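You operate a simulated robot arm through the tools that you are given. There is no shell and no other tool. Be economical: measure what you need, move in short steps, check, and stop when the job is done.

Carry out the task below with a simulated two-armed robot. There is one attempt and no reset: what you move stays moved.

JOB
Put the 0.3 mm white shim block from the top of the left motor table on the yellow slab there and the 1.0 mm white shim block on the near chute shelf. Take the yellow stick and put it on top of the cracked block. Turn the middle red switch to off. Set the far feed lever to 4. Press the cyclone one plunger two times. Close the spares drawer. Press the press four stop button two times. Take the green tag and put it on the ledge of the dust stand. The order is free. Set down upright: white shim block, green tag. The far feed lever goes to its stop.
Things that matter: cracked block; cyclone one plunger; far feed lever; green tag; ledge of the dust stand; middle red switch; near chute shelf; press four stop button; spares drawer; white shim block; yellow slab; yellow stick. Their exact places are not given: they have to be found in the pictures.

It is judged by the outcome, as a careful person would: the job done as asked, and still so three seconds after it is handed in. It fails if anything else is knocked over, pushed out of place, dropped, spilled or broken.

ROBOT AND FRAMES
Two 7-joint arms with two-finger parallel grippers on one trunk, on a base that drives. Base frame: it is fixed to the floor where the robot stands at the start and does not move with it; the origin is under the middle of the robot, x ahead of it, y to its left, z up. Units: m, rad, N and s.
The left shoulder is at the start at [0.06, 0.147, 0.513], the right one opposite. With the tool pointing down near the work surface each hand reaches from about 0.1 to 0.64 m from the robot's upright axis, wherever it stands, measured 20 degrees to its own side. Places, roughly: cracked block (6x4x5 cm) [-0.1, -3.5, 1]; cyclone one plunger [8.3, -4.7, 1.1]; far feed lever [6, -1, 0.9]; green tag [9, -6.5, 1]; ledge of the dust stand (13x80 cm) [8.54, -4.76, 0.88]; middle red switch [3.2, 0.8, 0.7]; near chute shelf (15x12 cm) [1.22, -1.08, 0.48]; press four stop button [9.1, -6.4, 1]; spares drawer [9, -5.3, 0.6]; white shim block [0.75, 0, 0.75]; yellow slab [0.5, 0.25, 0.75]; yellow stick (2x2x8 cm) [0.5, 0.3, 0.8]. Payload 3.43 kg a hand.
Tool frame (each hand has its own): the origin (TCP) lies between the finger pads and is the grasp point; the fingertips stand 0.03 m ahead of it; z points along the fingers, y is the line along which they close. The gripper opens to 0.094 m. The fingers are 0.028 m wide and 0.01 m thick; the gripper's body (0.05 by 0.096 m) begins 0.055 m behind the TCP.
Orientation is told as [roll, pitch, yaw] about the base's x, y, z axes, in that order, counted from this pose: with the fingers straight down and closing along the base's y, the tool's x points along the base's -x, its y along +y and its z along -z.

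CONTROLS
- The arms move only by the tool play_rows. It takes "left_commands", "right_commands" or both (then of equal length, played together; a hand with none holds still); each is a list of rows, each a list of 7 numbers: the turn, a rotation vector about the tool's x, y, z in rad, then the shift along the tool's x, y, z in m, then the gripper command, from -1 (shut) to 1 (fully open), values between in proportion. In form: [[ax, ay, az, dx, dy, dz, jaw], ...]. A call has 1 to 8 rows; each row shifts and turns the commanded pose from where the row before left it, along the tool's axes as they then stand. Each row takes 0.2 s and may step no farther than 0.05 m and 0.15 rad from the row before; otherwise, or with a gripper value out of range, the whole call is refused. A pose out of reach is approached as far as the arm can. The call stops where the force on the tool passes 40 N (or 10 N more than at its start, if that is more) or the arm is blocked; 0.2 s more then pass. The fingers move at their own pace (about 0.072 m/s each) and stop on an object; they squeeze with about 31 N. The grip force told is the motor's: it shows also when the fingers shut on nothing. Time passes only in rows, and 0.2 s behind the last, so rows that do not move let the fingers close. The reply holds the time, the measured pose of the TCP, the force on the tool along the base axes, the opening and the grip force, in the units named above and with some noise, with the torque about the TCP (base axes, N m) and any sound that the robot's microphone picked up, and new pictures: "pictures" is both (left out), scene, wrist or none (wrist: the cameras of the hands that moved).
- Cameras (640 x 400 px; columns grow to the right, rows downward): "scene" is now at [0.0535, 0.0341, 1.1528]; the picture's right is [0.37, -0.93, 0.00], its down [-0.49, -0.19, -0.85] and it looks along [0.79, 0.31, -0.52] (base axes); focal length 274 px, centre (320, 200). "left" rides on the left gripper at [0.076, -0.014, -0.103] in its tool frame; the picture's right is [0.18, 0.98, 0.00], its down [-0.75, 0.14, -0.64] and it looks along [-0.63, 0.12, 0.77] (tool axes); focal length 243 px, centre (320, 200). "right" rides on the right gripper at [0.076, 0.014, -0.103] in its tool frame; the picture's right is [-0.18, 0.98, 0.00], its down [-0.75, -0.14, -0.64] and it looks along [-0.63, -0.12, 0.77] (tool axes); focal length 243 px, centre (320, 200).
- raise_lower(by): slides the trunk up (or, below 0, down) by that many m; the arms and the scene camera ride with it, the base frame stays. It gives what a move gives, with no picture.
- base_move(legs): drives the robot by 1 to 6 legs, each [ahead, left, turn to the left] in m, m and rad, along the robot's own axes; the way and the turn of a leg run together, so that a leg with both is an arc; at most 1.5 m and 3.142 rad a leg. The arms and the cameras ride along, it lands a little off, and it stops where it bumps. It gives what a move gives, and a new picture of the scene camera.
- aim_head(pan, tilt): turns the head with the scene camera to pan (to the left, within 1.501 rad either way) and tilt (down, from -0.506 to 1.204), counted from straight ahead of the robot. It gives what a move gives, and a new picture of the scene camera.
- pixel_to_xyz(camera, pixels): for up to 12 pixels [column, row] of the newest picture of that camera ("zoom" is the newest enlarged one), the place [x, y, z] in the base frame of the surface seen there, good to about 0.002 m. No time passes.
- enlarge(camera, box): a new picture of the part [left, top, right, bottom] of that camera's present view, enlarged. No time passes.
- sign_off(): hands the job in; it is judged then, once.

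Work in short steps. Measure before you move; look again where a grasp or a placing could have gone wrong, and mend it. You have 131 turns and 260 pictures in all, those below and enlarged ones among them. Open the grippers and draw the arms clear of the work before you hand the job in, unless the task says otherwise; then end with one line.

The tools are called as a command line: name --argument value ..., lists and objects as JSON in quotes. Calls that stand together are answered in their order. play_rows: Moves the arms, as the interface text tells. Its arguments: {"type":"object","properties":{"left_commands":{"type":"array","items":{"type":"array","items":{"type":"number"}}},"right_commands":{"type":"array","items":{"type":"array","items":{"type":"number"}}},"pictures":{"type":"string","enum":["both","scene","wrist","none"]}},"required":[]} The other tools are called the same way: raise_lower (by) slides the trunk up or down; base_move (legs) drives the base; aim_head (pan, tilt) turns the head that bears the scene camera; pixel_to_xyz (camera, pixels) gives the place of the surface under pixels of a picture; enlarge (camera, box) takes an enlarged picture of a part of a camera's view; sign_off () hands the job in.

At the start:

```text
t: 0.0
left_eef_pos: [0.3073, 0.2242, 0.9616]
left_orientation: [0.002, 0.0, 0.001]
left_contact_force: [-0.2, -0.2, 0.0]
left_wrist_torque: [0.0, 0.01, -0.04]
left_finger_gap: 0.094
left_finger_force: 0.2
right_eef_pos: [0.3096, -0.0368, 0.9608]
right_orientation: [-0.001, -0.003, 0.0]
right_contact_force: [-0.1, -0.7, -0.2]
right_wrist_torque: [-0.01, -0.02, -0.01]
right_finger_gap: 0.0941
right_finger_force: 0.0
trunk travel left (down, up): [-0.22, 0.03]
robot x, y, heading: [0.0002, 0.0009, -0.003]
head pan, tilt: [0.379, 0.55]
```

scene: 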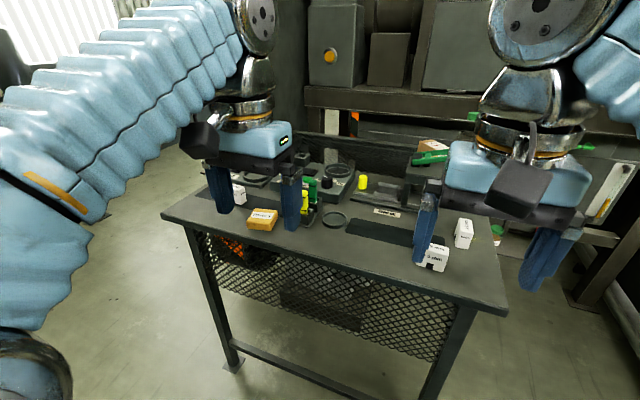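
right: 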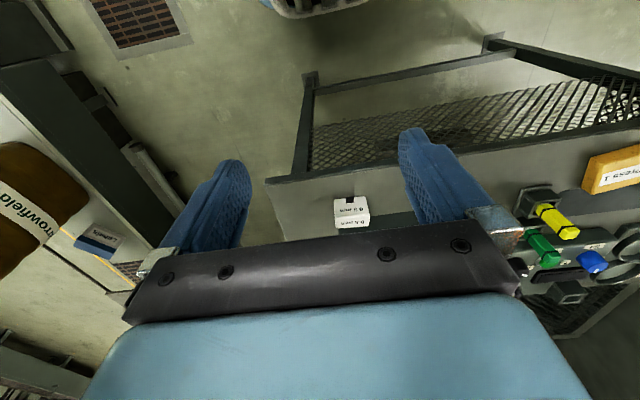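
left: 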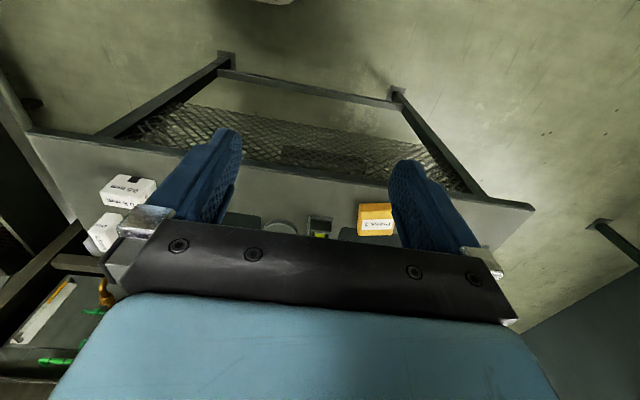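

The scene picture shows white blocks near (432,257), (464,233), (238,193) and a yellow block at (262,219). I enlarge to read the labels.

enlarge --camera "scene" --box '[200, 140, 360, 240]'

enlarge --camera "scene" --box '[360, 180, 520, 280]'

```text
4.00 times, centred on (280, 190) of scene
```

zoom: 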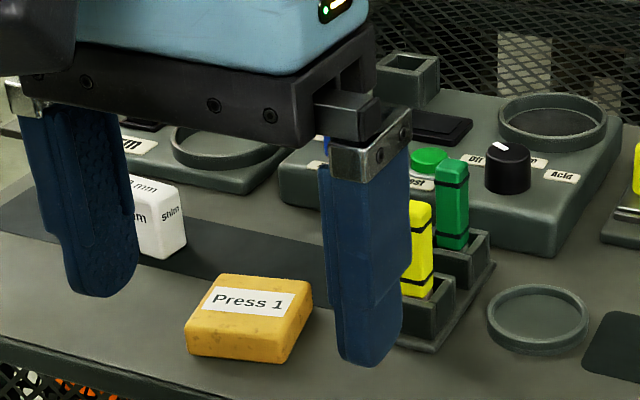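

```text
4.00 times, centred on (440, 230) of scene
```

zoom: 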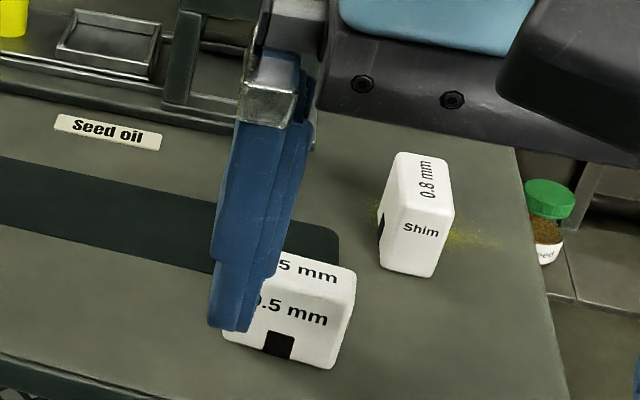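

The arms hide parts of the table; I spread them aside and look again.

play_rows --left_commands '[[0, 0, 0, 0.03, 0.04, 0, 1], [0, 0, 0, 0.03, 0.04, 0, 1], [0, 0, 0, 0.03, 0.04, 0, 1], [0, 0, 0, 0.03, 0.04, 0, 1], [0, 0, 0, 0.0, 0.04, 0, 1]]' --right_commands '[[0, 0, 0, 0.03, -0.04, 0, 1], [0, 0, 0, 0.03, -0.04, 0, 1], [0, 0, 0, 0.03, -0.04, 0, 1], [0, 0, 0, 0.03, -0.04, 0, 1], [0, 0, 0, 0, -0.04, 0, 1]]' --pictures "none"

aim_head --pan 0.3 --tilt 0.75

```text
t: 1.2
left_eef_pos: [0.1862, 0.4257, 0.9633]
left_orientation: [0.002, -0.002, -0.001]
left_contact_force: [-0.6, 0.3, -0.3]
left_wrist_torque: [0.05, -0.01, 0.02]
left_finger_gap: 0.0941
left_finger_force: 0.0
right_eef_pos: [0.2089, -0.2112, 0.949]
right_orientation: [0.002, 0.002, 0.0]
right_contact_force: [-0.4, 0.0, -0.1]
right_wrist_torque: [0.07, 0.0, 0.01]
right_finger_gap: 0.094
right_finger_force: 0.1
right hand out of reach, approached as far as the arm can: row 2, 3, 4
trunk travel left (down, up): [-0.22, 0.03]
robot x, y, heading: [-0.0016, 0.0011, 0.0]
head pan, tilt: [0.379, 0.55]
```

```text
t: 1.9
left_eef_pos: [0.1879, 0.4242, 0.9629]
left_orientation: [0.002, 0.0, 0.001]
left_contact_force: [0.1, -0.1, -0.7]
left_wrist_torque: [0.0, -0.03, 0.02]
left_finger_gap: 0.0944
left_finger_force: 0.0
right_eef_pos: [0.2086, -0.2102, 0.9507]
right_orientation: [0.0, -0.002, 0.001]
right_contact_force: [0.6, -0.6, -0.4]
right_wrist_torque: [-0.01, -0.03, -0.04]
right_finger_gap: 0.0939
right_finger_force: 0.0
trunk travel left (down, up): [-0.22, 0.03]
robot x, y, heading: [0.001, 0.0019, -0.002]
head pan, tilt: [0.3, 0.75]
```

scene: 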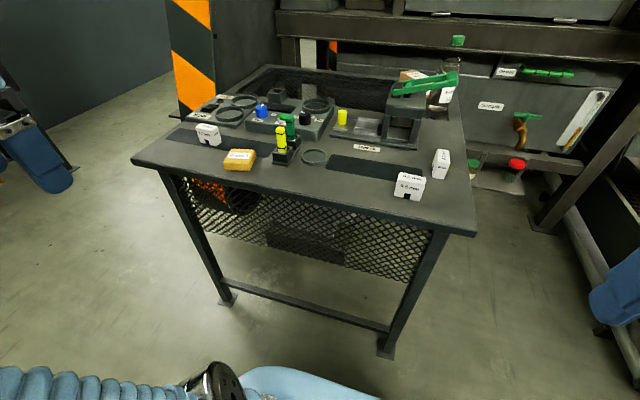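

Whole table visible now. I enlarge the tabletop and measure.

enlarge --camera "scene" --box '[170, 70, 330, 170]'

enlarge --camera "scene" --box '[320, 60, 560, 210]'

pixel_to_xyz --camera "scene" --pixels '[[207, 131], [238, 157], [280, 130], [410, 181], [441, 157], [343, 113], [300, 187], [455, 40], [518, 162], [300, 150], [408, 73]]'

```text
4.00 times, centred on (250, 120) of scene
```

zoom: 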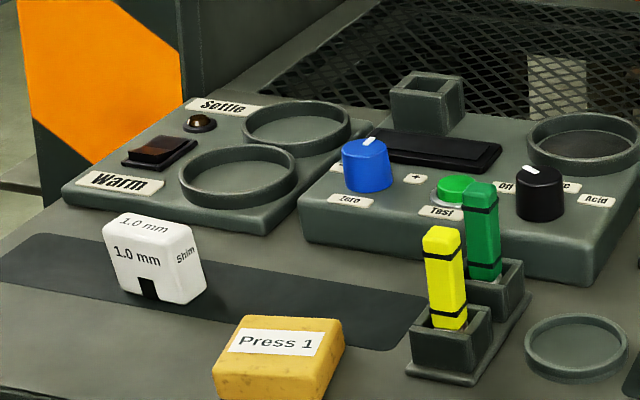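

```text
2.67 times, centred on (440, 135) of scene
```

zoom: 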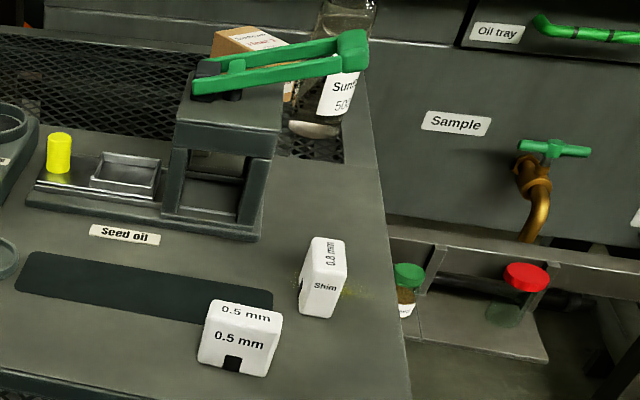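

```text
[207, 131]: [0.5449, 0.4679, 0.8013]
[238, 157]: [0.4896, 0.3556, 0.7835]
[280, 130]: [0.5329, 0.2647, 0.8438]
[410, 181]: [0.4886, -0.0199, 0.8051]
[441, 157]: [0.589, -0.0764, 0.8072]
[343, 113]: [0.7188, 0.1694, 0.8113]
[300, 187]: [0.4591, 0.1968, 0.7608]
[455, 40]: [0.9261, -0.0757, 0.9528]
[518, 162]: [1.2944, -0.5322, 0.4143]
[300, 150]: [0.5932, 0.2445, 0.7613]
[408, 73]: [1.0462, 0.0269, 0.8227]
```

Labels seen: 1.0, 0.5, 0.8; the 0.3 block not yet found. Enlarge around the 0.8 block and the press.

enlarge --camera "scene" --box '[416, 140, 464, 190]'

enlarge --camera "scene" --box '[350, 60, 470, 135]'

aim_head --pan -0.5 --tilt 0.5

```text
8.00 times, centred on (440, 165) of scene
```

zoom: 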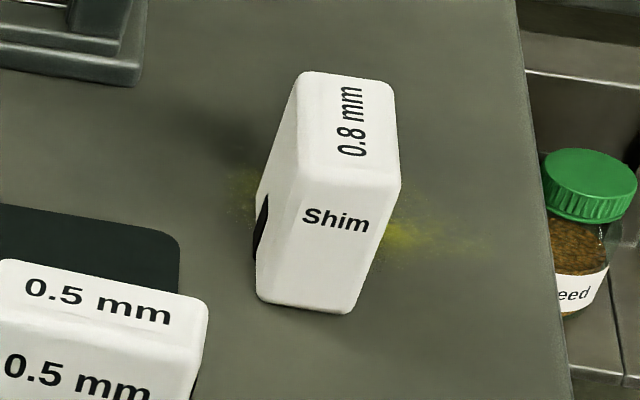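

```text
5.33 times, centred on (410, 98) of scene
```

zoom: 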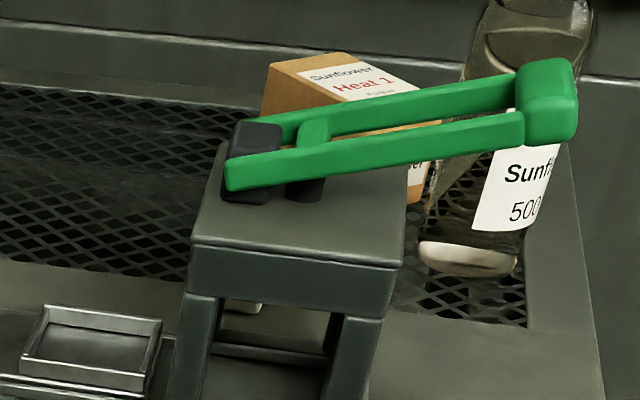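

```text
t: 3.1
left_eef_pos: [0.1871, 0.4259, 0.9634]
left_orientation: [0.001, 0.002, 0.0]
left_contact_force: [0.9, 0.0, -0.4]
left_wrist_torque: [-0.01, -0.02, -0.01]
left_finger_gap: 0.0941
left_finger_force: 0.1
right_eef_pos: [0.2077, -0.2104, 0.9498]
right_orientation: [-0.001, -0.001, 0.001]
right_contact_force: [0.4, 0.4, 1.3]
right_wrist_torque: [0.01, 0.0, -0.03]
right_finger_gap: 0.094
right_finger_force: 0.1
trunk travel left (down, up): [-0.22, 0.03]
robot x, y, heading: [0.0019, 0.0018, 0.002]
head pan, tilt: [-0.499, 0.499]
```

scene: 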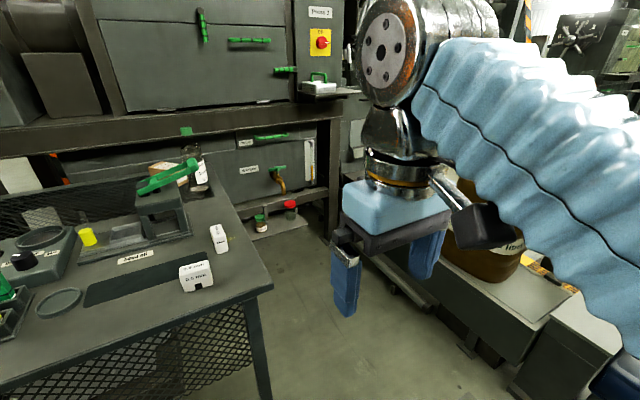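

Something light hides behind the press. I measure the free space to the right before driving.

pixel_to_xyz --camera "scene" --pixels '[[272, 287], [290, 208], [310, 240], [350, 250], [400, 300], [465, 345], [520, 370], [480, 250], [320, 85], [355, 155], [420, 385]]'

aim_head --pan -1.3 --tilt 0.4

```text
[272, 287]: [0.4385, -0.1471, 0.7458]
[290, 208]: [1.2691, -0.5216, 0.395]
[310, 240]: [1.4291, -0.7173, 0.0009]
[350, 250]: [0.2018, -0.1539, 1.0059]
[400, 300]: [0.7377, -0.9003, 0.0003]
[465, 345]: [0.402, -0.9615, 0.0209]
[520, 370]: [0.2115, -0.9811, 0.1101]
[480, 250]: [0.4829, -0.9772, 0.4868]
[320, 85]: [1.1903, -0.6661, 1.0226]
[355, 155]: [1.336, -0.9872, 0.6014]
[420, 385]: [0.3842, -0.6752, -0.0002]
```

```text
t: 4.2
left_eef_pos: [0.1861, 0.4242, 0.9618]
left_orientation: [0.003, 0.001, 0.0]
left_contact_force: [0.0, -0.4, 0.5]
left_wrist_torque: [0.01, 0.0, -0.02]
left_finger_gap: 0.0939
left_finger_force: 0.0
right_eef_pos: [0.209, -0.2108, 0.9505]
right_orientation: [0.0, -0.002, 0.001]
right_contact_force: [0.1, 0.0, 0.5]
right_wrist_torque: [0.04, 0.0, 0.01]
right_finger_gap: 0.094
right_finger_force: 0.2
trunk travel left (down, up): [-0.22, 0.03]
robot x, y, heading: [0.0031, -0.0007, 0.003]
head pan, tilt: [-1.3, 0.4]
```

scene: 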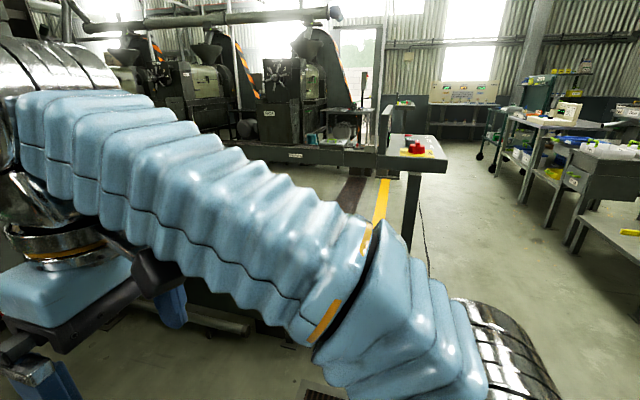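

I drive 0.35 m to the right to look past the press.

base_move --legs '[[0, -0.35, 0]]'

aim_head --pan 0.35 --tilt 0.45

```text
t: 6.5
left_eef_pos: [0.1882, 0.0776, 0.9629]
left_orientation: [0.004, -0.001, 0.0]
left_contact_force: [0.1, -0.8, -0.4]
left_wrist_torque: [0.0, -0.01, 0.02]
left_finger_gap: 0.0941
left_finger_force: 0.0
right_eef_pos: [0.2078, -0.5586, 0.9508]
right_orientation: [-0.001, -0.002, 0.0]
right_contact_force: [1.2, -1.0, 0.2]
right_wrist_torque: [0.0, 0.0, -0.02]
right_finger_gap: 0.0939
right_finger_force: 0.2
trunk travel left (down, up): [-0.22, 0.03]
robot x, y, heading: [-0.0012, -0.3487, 0.001]
head pan, tilt: [-1.3, 0.4]
```

scene: 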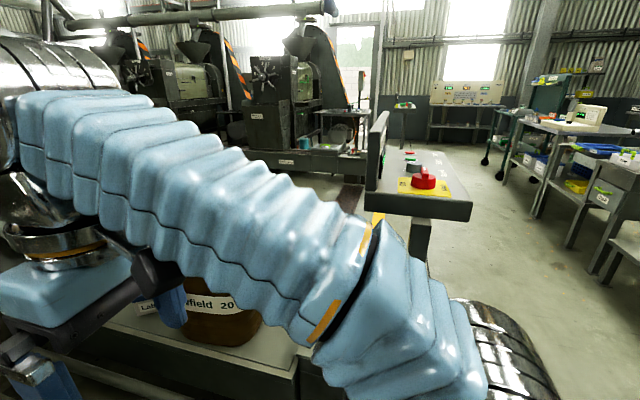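

```text
t: 8.2
left_eef_pos: [0.1891, 0.0772, 0.9617]
left_orientation: [0.002, 0.0, -0.002]
left_contact_force: [-0.3, 0.5, -0.1]
left_wrist_torque: [-0.04, -0.04, 0.04]
left_finger_gap: 0.094
left_finger_force: 0.0
right_eef_pos: [0.2085, -0.5593, 0.9501]
right_orientation: [0.0, -0.002, 0.0]
right_contact_force: [-0.6, 0.0, -0.6]
right_wrist_torque: [-0.01, 0.0, -0.03]
right_finger_gap: 0.0939
right_finger_force: 0.0
trunk travel left (down, up): [-0.22, 0.03]
robot x, y, heading: [0.0011, -0.351, -0.003]
head pan, tilt: [0.351, 0.45]
```

scene: 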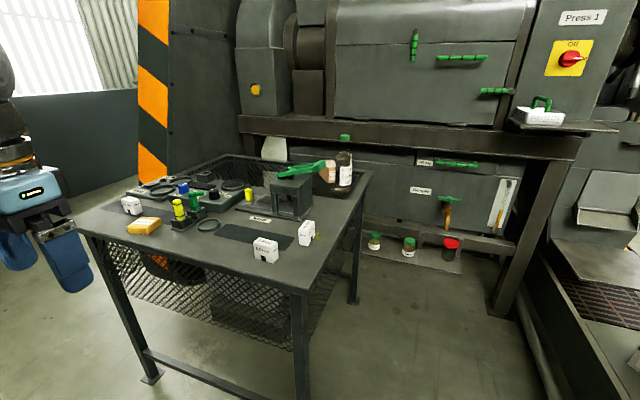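

Now zoom at the press area and the right chute.

enlarge --camera "scene" --box '[240, 130, 368, 210]'

aim_head --pan -0.35 --tilt 0.45

```text
5.00 times, centred on (304, 170) of scene
```

zoom: 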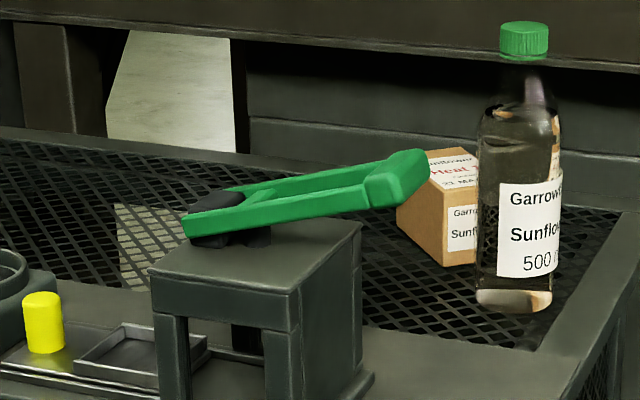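

```text
t: 9.2
left_eef_pos: [0.1875, 0.0775, 0.962]
left_orientation: [0.002, -0.001, -0.002]
left_contact_force: [0.8, 0.5, 0.5]
left_wrist_torque: [0.02, 0.0, 0.01]
left_finger_gap: 0.0938
left_finger_force: 0.2
right_eef_pos: [0.2088, -0.5591, 0.9509]
right_orientation: [-0.001, -0.001, 0.001]
right_contact_force: [-0.3, -0.1, -1.2]
right_wrist_torque: [0.01, 0.01, 0.01]
right_finger_gap: 0.094
right_finger_force: 0.0
trunk travel left (down, up): [-0.22, 0.03]
robot x, y, heading: [-0.0017, -0.3516, 0.0]
head pan, tilt: [-0.351, 0.45]
```

scene: 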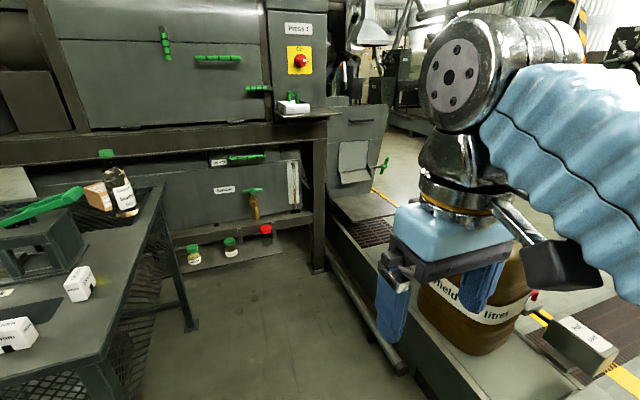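

No 0.3 block seen yet. Zoom the white thing at (292,107), and the chute at (365,180).

enlarge --camera "scene" --box '[260, 80, 400, 168]'

enlarge --camera "scene" --box '[0, 170, 160, 270]'

pixel_to_xyz --camera "scene" --pixels '[[360, 207], [340, 200], [385, 205], [365, 240], [355, 155], [292, 107], [275, 115], [325, 115], [40, 260], [20, 230], [540, 340]]'

```text
4.55 times, centred on (330, 124) of scene
```

zoom: 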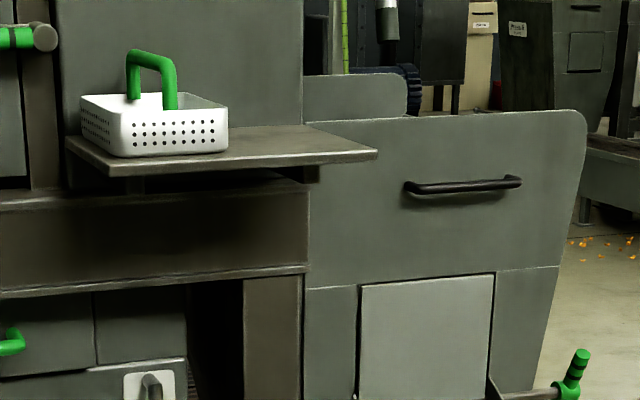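

```text
4.00 times, centred on (80, 220) of scene
```

zoom: 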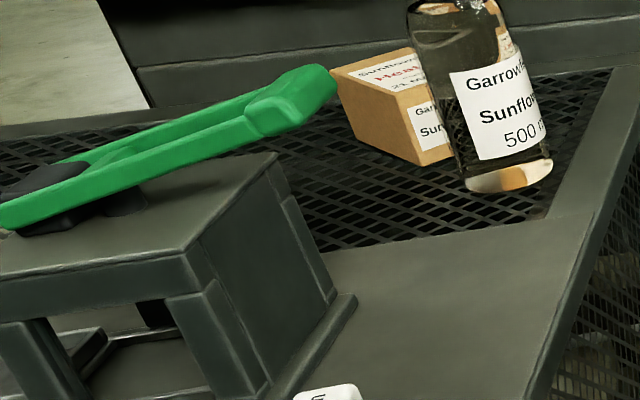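

```text
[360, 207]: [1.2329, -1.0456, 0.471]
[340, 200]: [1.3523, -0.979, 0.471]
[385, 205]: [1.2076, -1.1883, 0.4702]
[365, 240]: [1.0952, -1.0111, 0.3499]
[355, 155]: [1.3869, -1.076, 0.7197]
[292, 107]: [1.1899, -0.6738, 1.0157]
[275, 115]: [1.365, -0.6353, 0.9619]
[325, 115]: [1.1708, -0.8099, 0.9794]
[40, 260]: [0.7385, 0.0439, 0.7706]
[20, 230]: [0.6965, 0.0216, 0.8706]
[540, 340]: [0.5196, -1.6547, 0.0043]
```

Near chute shelf found at about [1.23,-1.05,0.471]. I go back left and a little forward to fetch the 1.0 mm block first, and look from the left side.

base_move --legs '[[0, 0.6, 0], [0.08, 0, 0]]'

aim_head --pan 0.2 --tilt 0.8

```text
t: 13.3
left_eef_pos: [0.2687, 0.6745, 0.9632]
left_orientation: [0.003, -0.002, -0.002]
left_contact_force: [-0.4, 0.3, -0.2]
left_wrist_torque: [0.01, 0.01, -0.02]
left_finger_gap: 0.0939
left_finger_force: 0.0
right_eef_pos: [0.2879, 0.0372, 0.9512]
right_orientation: [0.0, -0.002, 0.001]
right_contact_force: [-0.4, -0.3, 0.0]
right_wrist_torque: [-0.02, -0.04, 0.01]
right_finger_gap: 0.0941
right_finger_force: 0.0
trunk travel left (down, up): [-0.22, 0.03]
robot x, y, heading: [0.077, 0.2458, 0.001]
head pan, tilt: [-0.351, 0.45]
```

scene: 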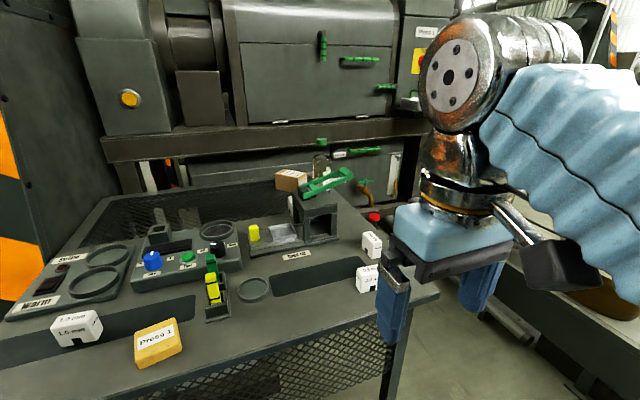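

```text
t: 14.2
left_eef_pos: [0.268, 0.6744, 0.9627]
left_orientation: [0.003, 0.0, -0.001]
left_contact_force: [0.0, 0.9, 0.3]
left_wrist_torque: [0.07, -0.02, 0.0]
left_finger_gap: 0.094
left_finger_force: 0.1
right_eef_pos: [0.288, 0.0371, 0.9502]
right_orientation: [-0.001, -0.001, 0.0]
right_contact_force: [0.1, 0.7, 0.6]
right_wrist_torque: [0.01, 0.0, 0.03]
right_finger_gap: 0.094
right_finger_force: 0.0
trunk travel left (down, up): [-0.22, 0.03]
robot x, y, heading: [0.0818, 0.2455, -0.001]
head pan, tilt: [0.201, 0.799]
```

scene: 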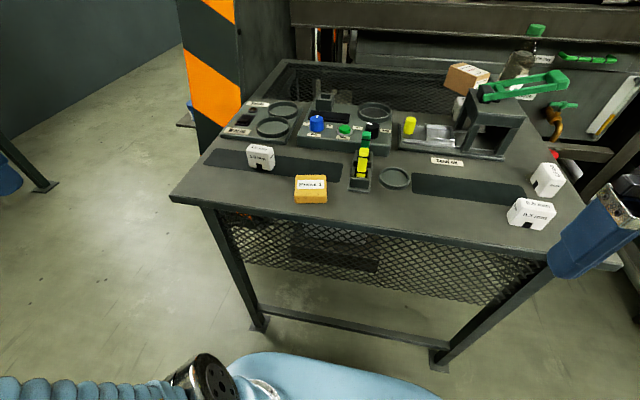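

Now something white peeks behind the press at (462,108). Zoom there and on the 1.0 block, with measurements.

enlarge --camera "scene" --box '[432, 60, 576, 150]'

pixel_to_xyz --camera "scene" --pixels '[[460, 104], [458, 112], [455, 122], [249, 147], [272, 150], [252, 144], [270, 145], [298, 180], [325, 180], [322, 186], [298, 188]]'

enlarge --camera "scene" --box '[232, 130, 392, 230]'

```text
4.44 times, centred on (504, 105) of scene
```

zoom: 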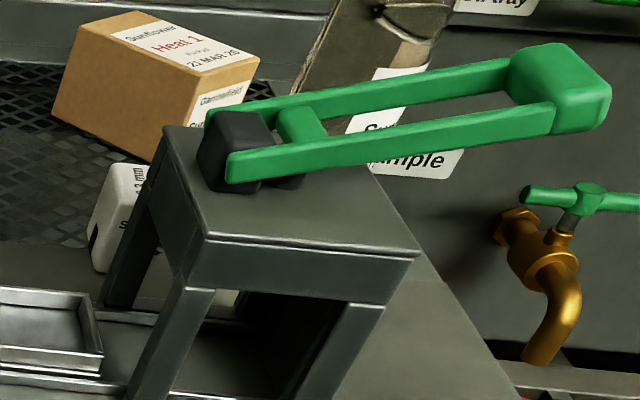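

```text
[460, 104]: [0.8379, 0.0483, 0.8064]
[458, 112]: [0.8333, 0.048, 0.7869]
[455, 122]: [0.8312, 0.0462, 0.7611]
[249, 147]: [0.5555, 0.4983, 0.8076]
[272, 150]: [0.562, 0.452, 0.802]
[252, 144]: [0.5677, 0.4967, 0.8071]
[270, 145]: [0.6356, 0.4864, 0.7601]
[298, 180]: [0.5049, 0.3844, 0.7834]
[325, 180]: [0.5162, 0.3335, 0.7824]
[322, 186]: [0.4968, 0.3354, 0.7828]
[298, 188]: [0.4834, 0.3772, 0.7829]
```

```text
4.00 times, centred on (312, 180) of scene
```

zoom: 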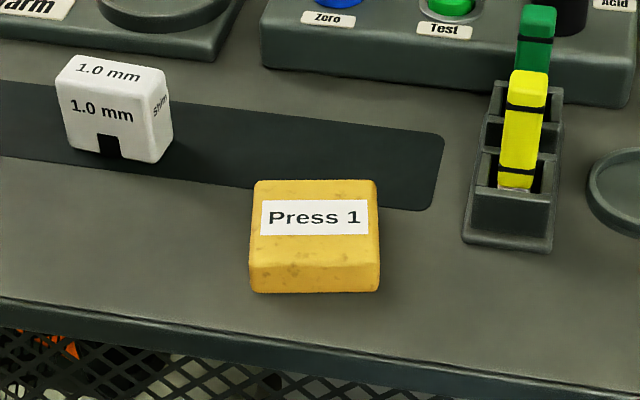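

The hidden 0.3 mm block is behind the press at about [0.84,0.04]. Measure corners of the 1.0 block and the slab in the zoom.

pixel_to_xyz --camera "zoom" --pixels '[[62, 88], [146, 98], [163, 72], [84, 60], [110, 75], [68, 145], [150, 158], [170, 135], [258, 190], [372, 190], [375, 245], [253, 245]]'

pixel_to_xyz --camera "zoom" --pixels '[[510, 78], [540, 80], [516, 98], [543, 98], [500, 180], [540, 185], [470, 190], [548, 200], [530, 10], [420, 270], [254, 285], [378, 288]]'

```text
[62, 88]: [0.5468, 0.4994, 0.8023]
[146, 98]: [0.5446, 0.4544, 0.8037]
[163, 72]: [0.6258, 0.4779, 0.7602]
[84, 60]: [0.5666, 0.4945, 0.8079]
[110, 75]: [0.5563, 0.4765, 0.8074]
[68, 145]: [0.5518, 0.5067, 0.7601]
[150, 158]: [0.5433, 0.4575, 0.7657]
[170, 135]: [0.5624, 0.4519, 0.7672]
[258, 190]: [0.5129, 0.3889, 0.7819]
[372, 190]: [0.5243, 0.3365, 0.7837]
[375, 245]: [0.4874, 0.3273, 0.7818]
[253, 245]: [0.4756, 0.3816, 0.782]
```

```text
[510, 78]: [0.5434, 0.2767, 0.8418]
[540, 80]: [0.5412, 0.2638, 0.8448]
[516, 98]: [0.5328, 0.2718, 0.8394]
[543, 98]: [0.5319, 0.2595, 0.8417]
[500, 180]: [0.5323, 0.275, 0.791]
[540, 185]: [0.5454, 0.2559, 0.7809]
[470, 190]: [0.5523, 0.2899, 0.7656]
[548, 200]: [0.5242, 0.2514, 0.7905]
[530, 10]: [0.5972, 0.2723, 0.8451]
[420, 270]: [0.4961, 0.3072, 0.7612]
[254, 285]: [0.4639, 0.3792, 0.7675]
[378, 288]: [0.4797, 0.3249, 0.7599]
```

1.0 block: centre ≈ (0.556,0.477), top z 0.8075, yaw ≈ −0.2. Move the left hand above it.

play_rows --left_commands '[[0, 0, 0, -0.0361, -0.0247, 0, 1], [0, 0, 0, -0.0361, -0.0247, 0, 1], [0, 0, 0, -0.0361, -0.0247, 0, 1], [0, 0, 0, -0.0361, -0.0247, 0, 1], [0, 0, 0, -0.0361, -0.0247, 0, 1], [0, 0, 0, -0.0361, -0.0247, 0, 1], [0, 0, 0, -0.0361, -0.0247, 0.03, 1], [0, 0, 0, -0.0361, -0.0247, 0.03, 1]]' --pictures "none"

play_rows --left_commands '[[0, 0, 0.1, 0, 0, 0, 1], [0, 0, 0.1, 0, 0, 0, 1]]' --pictures "both"

```text
refused: row 7 steps farther than a row can; nothing moved
```

```text
t: 14.8
left_eef_pos: [0.2678, 0.6733, 0.9627]
left_orientation: [0.003, -0.001, -0.201]
left_contact_force: [-0.9, 0.9, -1.2]
left_wrist_torque: [0.02, 0.03, 0.02]
left_finger_gap: 0.0942
left_finger_force: 0.0
right_eef_pos: [0.2893, 0.0368, 0.9504]
right_orientation: [-0.001, -0.002, 0.0]
right_contact_force: [0.1, 0.3, -0.7]
right_wrist_torque: [0.0, 0.0, -0.01]
right_finger_gap: 0.0942
right_finger_force: 0.1
trunk travel left (down, up): [-0.22, 0.03]
robot x, y, heading: [0.0801, 0.2496, -0.001]
head pan, tilt: [0.201, 0.799]
```

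scene: 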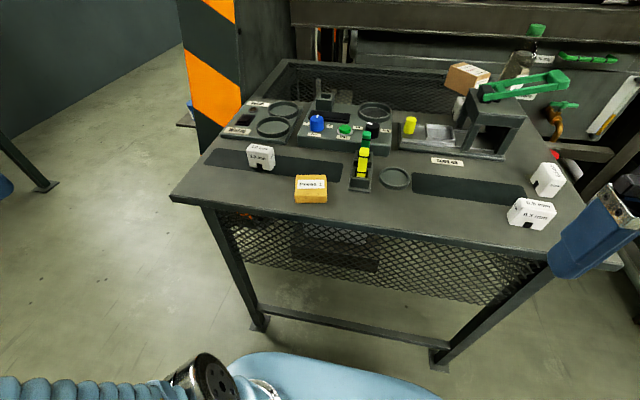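
left: 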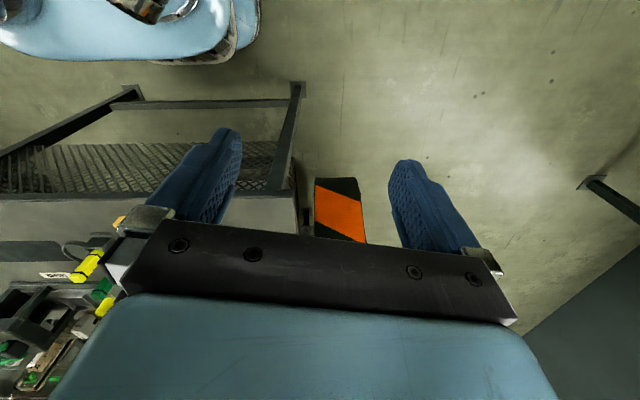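

Yaw done; now translate to above the block (in rotated tool axes).

play_rows --left_commands '[[0, 0, 0, -0.0402, -0.0169, 0.012, 1], [0, 0, 0, -0.0402, -0.0169, 0.012, 1], [0, 0, 0, -0.0402, -0.0169, 0.012, 1], [0, 0, 0, -0.0402, -0.0169, 0.012, 1], [0, 0, 0, -0.0402, -0.0169, 0.012, 1], [0, 0, 0, -0.0402, -0.0169, 0.012, 1], [0, 0, 0, -0.0402, -0.0169, 0.012, 1], [0, 0, 0, -0.0402, -0.0169, 0.012, 1]]' --pictures "both"

```text
t: 16.6
left_eef_pos: [0.5562, 0.4769, 0.8675]
left_orientation: [0.001, -0.003, -0.2]
left_contact_force: [-0.2, -0.3, 0.5]
left_wrist_torque: [0.01, -0.03, 0.05]
left_finger_gap: 0.0939
left_finger_force: 0.1
right_eef_pos: [0.29, 0.0378, 0.951]
right_orientation: [0.0, -0.003, 0.0]
right_contact_force: [-0.3, 0.9, -0.1]
right_wrist_torque: [-0.02, 0.0, 0.01]
right_finger_gap: 0.0939
right_finger_force: 0.1
trunk travel left (down, up): [-0.22, 0.03]
robot x, y, heading: [0.0798, 0.2488, -0.001]
head pan, tilt: [0.201, 0.799]
```

scene: 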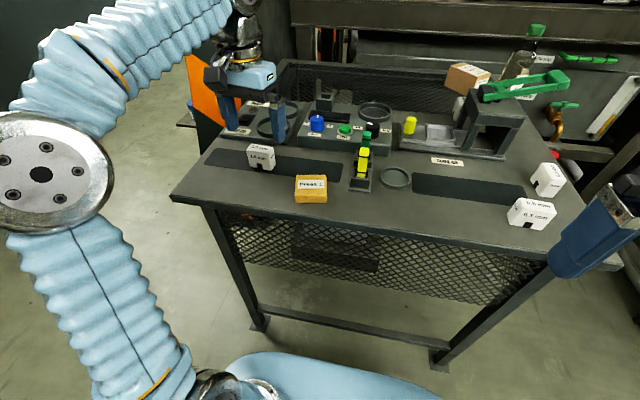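
left: 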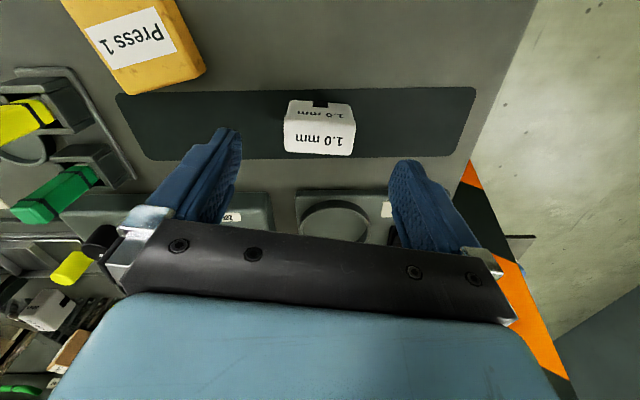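

Block is centred between the fingers. Descend 0.07 m and grip.

play_rows --left_commands '[[0, 0, 0, 0, 0, 0.035, 1], [0, 0, 0, 0, 0, 0.035, 1], [0, 0, 0, 0, 0, 0, 1], [0, 0, 0, 0, 0, 0, -1], [0, 0, 0, 0, 0, 0, -1], [0, 0, 0, 0, 0, 0, -1], [0, 0, 0, 0, 0, -0.04, -1], [0, 0, 0, 0, 0, -0.05, -1]]' --pictures "wrist"

```text
t: 18.4
left_eef_pos: [0.5564, 0.479, 0.8872]
left_orientation: [0.002, -0.001, -0.2]
left_contact_force: [0.5, 0.2, -1.0]
left_wrist_torque: [-0.01, 0.01, -0.01]
left_finger_gap: 0.056
left_finger_force: 31.1
right_eef_pos: [0.2888, 0.037, 0.9515]
right_orientation: [-0.001, -0.002, 0.001]
right_contact_force: [-0.1, 0.0, 1.3]
right_wrist_torque: [0.02, -0.01, 0.02]
right_finger_gap: 0.0942
right_finger_force: 0.1
trunk travel left (down, up): [-0.22, 0.03]
robot x, y, heading: [0.0801, 0.2498, -0.002]
head pan, tilt: [0.201, 0.799]
```

left: 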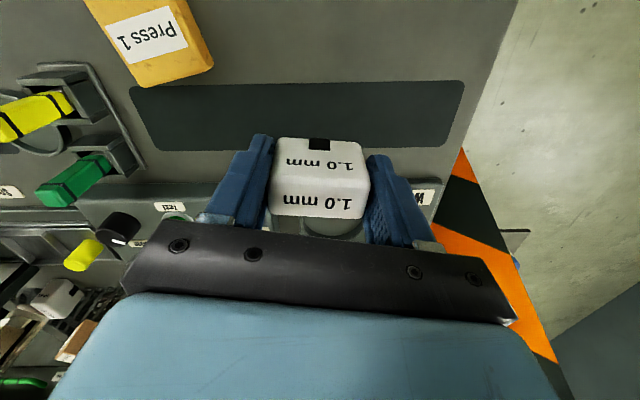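

Gripped. Zoom on the 0.3 block in the left wrist view (55,300) to see its surroundings, with measurements.

enlarge --camera "left" --box '[0, 240, 128, 400]'

pixel_to_xyz --camera "left" --pixels '[[48, 288], [72, 284], [78, 300], [55, 318], [32, 300], [75, 340], [62, 355], [20, 320], [15, 270], [40, 275]]'

```text
2.50 times, centred on (64, 320) of left
```

zoom: 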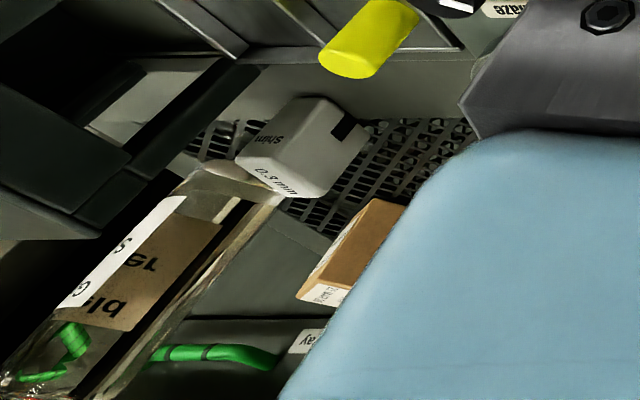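

```text
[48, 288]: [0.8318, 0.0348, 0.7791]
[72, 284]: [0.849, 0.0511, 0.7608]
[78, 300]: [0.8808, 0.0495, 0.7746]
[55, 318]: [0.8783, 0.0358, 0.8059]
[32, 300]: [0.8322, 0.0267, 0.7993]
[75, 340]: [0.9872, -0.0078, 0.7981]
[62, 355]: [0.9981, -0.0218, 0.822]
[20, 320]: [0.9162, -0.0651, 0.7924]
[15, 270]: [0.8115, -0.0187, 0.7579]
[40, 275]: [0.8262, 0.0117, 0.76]
```

Label "0.3 mm" confirmed; block centre ≈ (0.856,0.037), thin along y. I retract the left hand with the 1.0 block, then drive toward the aisle at the right.

play_rows --left_commands '[[0, 0, 0, 0.0392, -0.0165, -0.017, -1], [0, 0, 0, 0.0392, -0.0165, -0.017, -1], [0, 0, 0, 0.0392, -0.0165, -0.017, -1], [0, 0, 0, 0.0392, -0.0165, -0.017, -1], [0, 0, 0, 0.0392, -0.0165, -0.017, -1], [0, 0, 0, 0.0392, -0.0165, -0.017, -1]]' --pictures "none"

base_move --legs '[[-0.1, 0, 0], [0, -0.8, 0]]'

aim_head --pan -0.3 --tilt 0.9

```text
t: 19.8
left_eef_pos: [0.3509, 0.4279, 0.9681]
left_orientation: [0.003, -0.002, -0.206]
left_contact_force: [-0.8, 0.4, -0.8]
left_wrist_torque: [0.01, -0.05, 0.01]
left_finger_gap: 0.0558
left_finger_force: 30.9
left hand out of reach, approached as far as the arm can: row 5, 6
right_eef_pos: [0.2893, 0.038, 0.9509]
right_orientation: [0.001, 0.0, 0.0]
right_contact_force: [-0.9, 0.1, 0.3]
right_wrist_torque: [0.0, -0.04, 0.01]
right_finger_gap: 0.0942
right_finger_force: 0.0
trunk travel left (down, up): [-0.22, 0.03]
robot x, y, heading: [0.0788, 0.2479, -0.001]
head pan, tilt: [0.201, 0.799]
```

```text
t: 24.9
left_eef_pos: [0.252, -0.3706, 0.9675]
left_orientation: [0.001, 0.0, -0.203]
left_contact_force: [0.0, -0.8, -1.2]
left_wrist_torque: [0.02, -0.01, 0.02]
left_finger_gap: 0.056
left_finger_force: 30.8
right_eef_pos: [0.1887, -0.7609, 0.9495]
right_orientation: [0.0, -0.001, -0.001]
right_contact_force: [-0.3, 0.4, -0.4]
right_wrist_torque: [-0.01, -0.01, 0.01]
right_finger_gap: 0.0941
right_finger_force: 0.0
trunk travel left (down, up): [-0.22, 0.03]
robot x, y, heading: [-0.0163, -0.5494, -0.003]
head pan, tilt: [0.201, 0.799]
```

scene: 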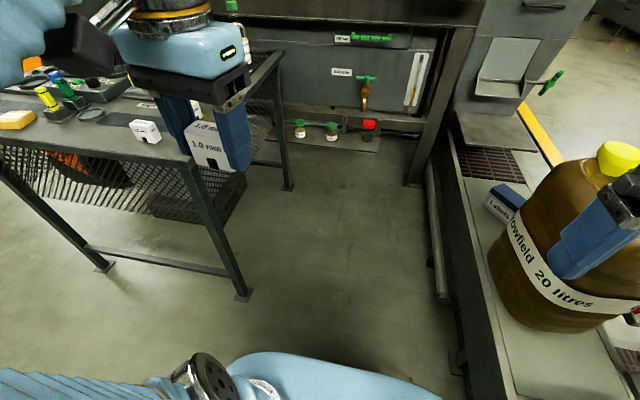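

```text
t: 25.8
left_eef_pos: [0.252, -0.3692, 0.968]
left_orientation: [0.002, 0.0, -0.203]
left_contact_force: [-0.1, -0.4, 0.2]
left_wrist_torque: [0.0, 0.02, 0.02]
left_finger_gap: 0.0553
left_finger_force: 30.6
right_eef_pos: [0.1877, -0.7622, 0.9513]
right_orientation: [-0.002, -0.002, -0.001]
right_contact_force: [0.4, -0.4, 1.1]
right_wrist_torque: [-0.03, -0.01, 0.0]
right_finger_gap: 0.0938
right_finger_force: 0.0
trunk travel left (down, up): [-0.22, 0.03]
robot x, y, heading: [-0.0212, -0.5511, -0.002]
head pan, tilt: [-0.3, 0.901]
```

scene: 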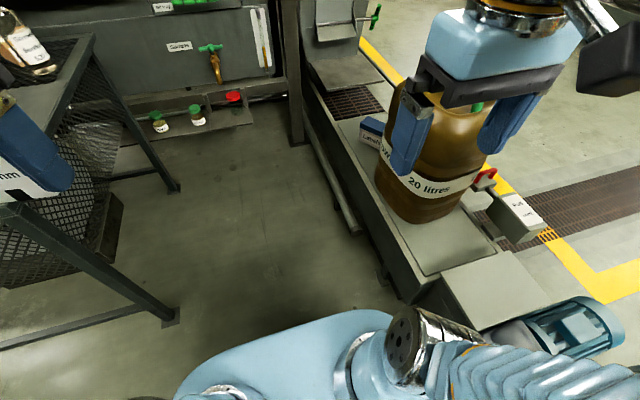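

Measure the barrel top and the chute shelf edges.

pixel_to_xyz --camera "scene" --pixels '[[384, 150], [420, 215], [478, 104], [320, 85], [385, 75], [350, 58], [312, 62], [355, 90], [320, 150], [350, 225], [395, 290], [430, 160]]'

enlarge --camera "scene" --box '[280, 0, 440, 100]'

```text
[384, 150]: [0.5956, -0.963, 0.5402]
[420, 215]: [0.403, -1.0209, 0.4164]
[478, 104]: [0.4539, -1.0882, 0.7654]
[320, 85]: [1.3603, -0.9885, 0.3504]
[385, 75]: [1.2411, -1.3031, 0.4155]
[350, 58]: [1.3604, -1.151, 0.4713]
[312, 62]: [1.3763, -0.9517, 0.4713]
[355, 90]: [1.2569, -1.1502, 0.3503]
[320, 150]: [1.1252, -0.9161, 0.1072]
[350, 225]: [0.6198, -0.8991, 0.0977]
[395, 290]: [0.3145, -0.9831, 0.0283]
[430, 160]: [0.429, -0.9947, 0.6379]
```

```text
4.00 times, centred on (360, 50) of scene
```

zoom: 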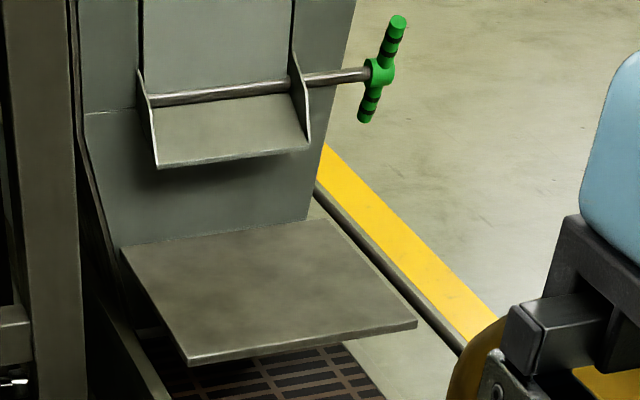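

Measure shelf corners.

pixel_to_xyz --camera "zoom" --pixels '[[192, 355], [410, 318], [325, 225], [130, 250], [260, 290], [160, 160], [385, 80]]'

base_move --legs '[[0.35, 0, 0]]'

```text
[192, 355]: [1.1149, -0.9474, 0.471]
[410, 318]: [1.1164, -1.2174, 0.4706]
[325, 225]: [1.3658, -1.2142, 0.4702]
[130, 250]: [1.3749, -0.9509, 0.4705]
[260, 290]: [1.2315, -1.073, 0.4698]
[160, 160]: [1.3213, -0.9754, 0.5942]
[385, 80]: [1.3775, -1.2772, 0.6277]
```

```text
t: 28.1
left_eef_pos: [0.6035, -0.3703, 0.9684]
left_orientation: [0.002, -0.001, -0.203]
left_contact_force: [-1.3, -0.7, -0.6]
left_wrist_torque: [0.03, 0.02, 0.02]
left_finger_gap: 0.0554
left_finger_force: 30.9
right_eef_pos: [0.5386, -0.7624, 0.9498]
right_orientation: [0.001, -0.001, 0.0]
right_contact_force: [0.3, 0.5, -0.2]
right_wrist_torque: [-0.01, -0.01, 0.02]
right_finger_gap: 0.0937
right_finger_force: 0.1
trunk travel left (down, up): [-0.22, 0.03]
robot x, y, heading: [0.3316, -0.5474, -0.004]
head pan, tilt: [-0.3, 0.901]
```

scene: 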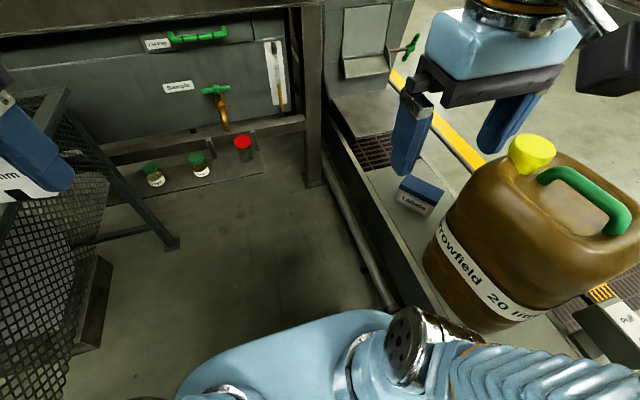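

Shelf spans x 1.115–1.37, y −0.95…−1.215; target its centre-near zone (1.22,-1.08). Drive forward 0.5 and turn right.

base_move --legs '[[0.5, -0.03, 0], [0, 0, -1.05]]'

aim_head --pan 0.2 --tilt 0.8

```text
t: 33.0
left_eef_pos: [1.1564, -0.6343, 0.9687]
left_orientation: [0.013, 0.023, -0.954]
left_contact_force: [-6.5, 17.9, 1.3]
left_wrist_torque: [-0.29, -0.09, 0.52]
left_finger_gap: 0.0562
left_finger_force: 31.1
right_eef_pos: [0.8355, -0.8761, 0.9503]
right_orientation: [-0.001, -0.003, -0.778]
right_contact_force: [-0.5, -0.3, -0.1]
right_wrist_torque: [-0.04, 0.01, -0.03]
right_finger_gap: 0.094
right_finger_force: 0.0
trunk travel left (down, up): [-0.22, 0.03]
robot x, y, heading: [0.8349, -0.5808, -0.777]
head pan, tilt: [-0.3, 0.901]
stopped in leg 2: the force on the tool passed its limit at 99 N (the readings are from after the stop); the commanded pose is now the measured one
```

scene: 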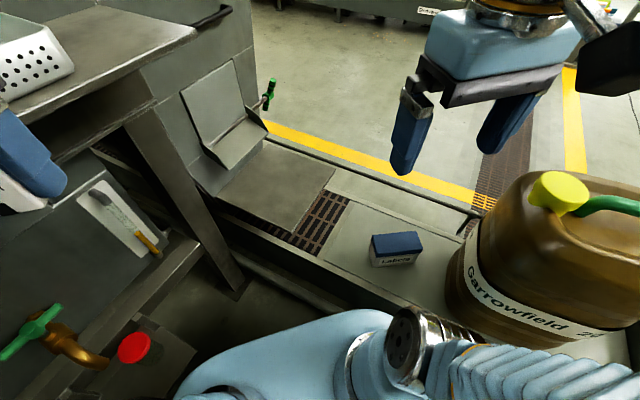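

```text
t: 33.9
left_eef_pos: [1.1564, -0.6343, 0.9683]
left_orientation: [0.01, 0.022, -0.956]
left_contact_force: [-8.0, 25.9, 2.5]
left_wrist_torque: [-0.48, 0.02, 0.76]
left_finger_gap: 0.0558
left_finger_force: 31.5
right_eef_pos: [0.8359, -0.8746, 0.9518]
right_orientation: [0.0, -0.003, -0.78]
right_contact_force: [-0.2, 0.5, 0.4]
right_wrist_torque: [-0.03, 0.0, 0.01]
right_finger_gap: 0.094
right_finger_force: 0.0
trunk travel left (down, up): [-0.22, 0.03]
robot x, y, heading: [0.8358, -0.5793, -0.777]
head pan, tilt: [0.201, 0.799]
```

scene: 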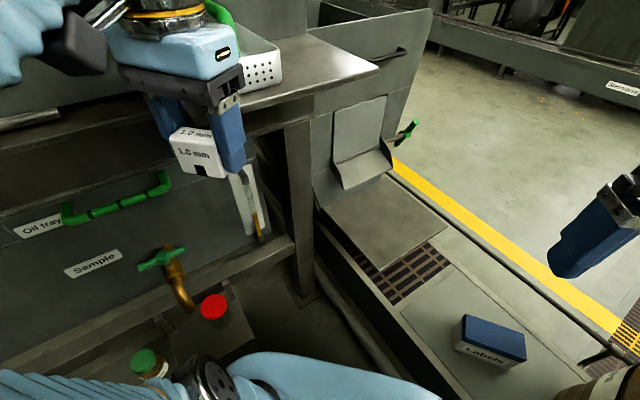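

The left hand met the ledge by the basket. I turn back a little, then pull the hand in.

base_move --legs '[[0, 0, 0.2]]'

enlarge --camera "scene" --box '[80, 0, 400, 200]'

```text
t: 35.1
left_eef_pos: [1.1624, -0.5714, 0.968]
left_orientation: [0.009, 0.024, -0.758]
left_contact_force: [-0.1, 0.6, -0.3]
left_wrist_torque: [-0.02, 0.02, 0.01]
left_finger_gap: 0.056
left_finger_force: 30.8
right_eef_pos: [0.8962, -0.8718, 0.9506]
right_orientation: [0.002, -0.001, -0.58]
right_contact_force: [0.3, 0.3, -0.2]
right_wrist_torque: [-0.02, -0.01, 0.01]
right_finger_gap: 0.0937
right_finger_force: 0.0
trunk travel left (down, up): [-0.22, 0.03]
robot x, y, heading: [0.8339, -0.5802, -0.578]
head pan, tilt: [0.201, 0.799]
```

scene: 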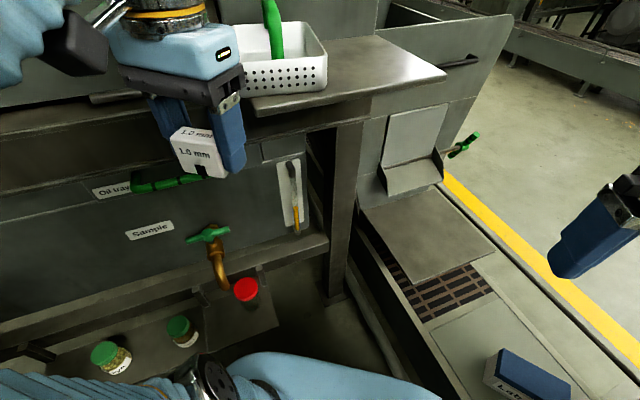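

```text
2.00 times, centred on (240, 100) of scene
```

zoom: 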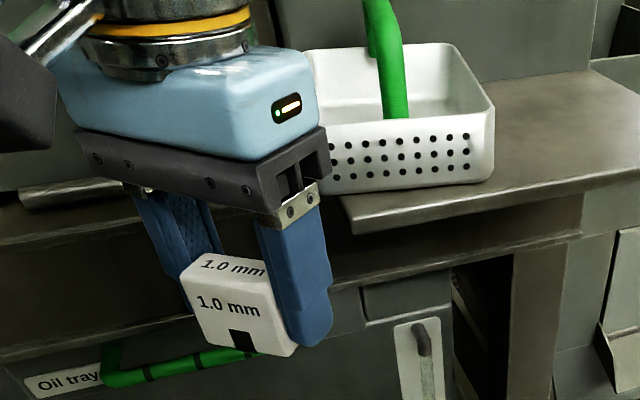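

Left approach to the shelf from this aisle is cramped; I'll place that block later from the other side of the conveyor. First, here, fetch the 0.3 block with the right hand: back off and turn to face the table.

base_move --legs '[[-0.18, -0.045, 0], [0, 0, 2.149]]'

aim_head --pan -0.35 --tilt 0.7

```text
t: 41.7
left_eef_pos: [0.4822, -0.2491, 0.9672]
left_orientation: [0.008, 0.024, 1.373]
left_contact_force: [-0.2, 0.1, -0.5]
left_wrist_torque: [0.0, 0.0, 0.0]
left_finger_gap: 0.0558
left_finger_force: 30.8
right_eef_pos: [0.8767, -0.3153, 0.9511]
right_orientation: [0.002, -0.004, 1.552]
right_contact_force: [0.5, 0.8, 0.0]
right_wrist_torque: [-0.01, 0.02, -0.05]
right_finger_gap: 0.0942
right_finger_force: 0.0
trunk travel left (down, up): [-0.22, 0.03]
robot x, y, heading: [0.6573, -0.5186, 1.555]
head pan, tilt: [0.201, 0.799]
```

scene: 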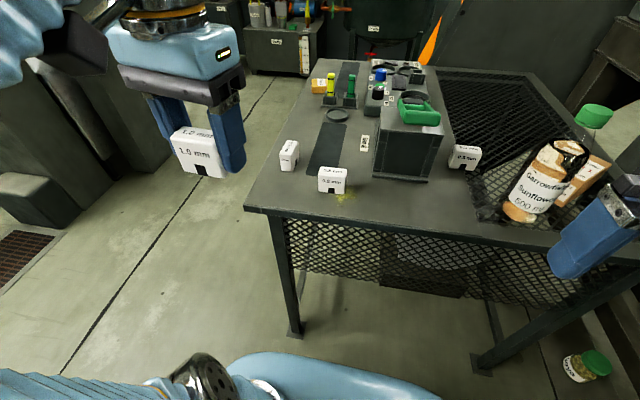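

```text
t: 42.6
left_eef_pos: [0.4824, -0.248, 0.968]
left_orientation: [0.011, 0.021, 1.373]
left_contact_force: [0.1, 0.1, -1.0]
left_wrist_torque: [-0.02, -0.01, -0.02]
left_finger_gap: 0.0557
left_finger_force: 31.2
right_eef_pos: [0.8767, -0.3143, 0.9501]
right_orientation: [0.002, -0.001, 1.552]
right_contact_force: [1.0, -0.4, 0.5]
right_wrist_torque: [0.02, 0.0, -0.02]
right_finger_gap: 0.0941
right_finger_force: 0.0
trunk travel left (down, up): [-0.22, 0.03]
robot x, y, heading: [0.6594, -0.5178, 1.549]
head pan, tilt: [-0.351, 0.7]
```

scene: 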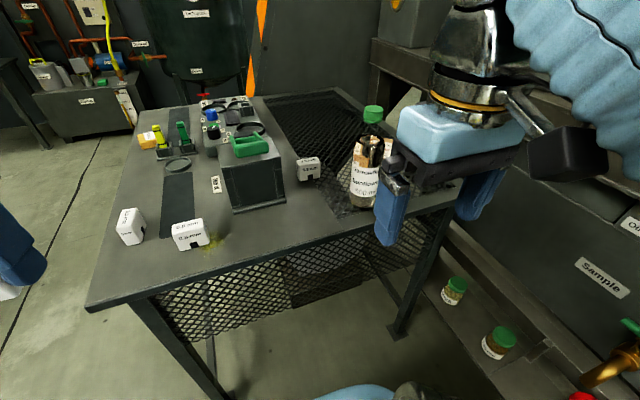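

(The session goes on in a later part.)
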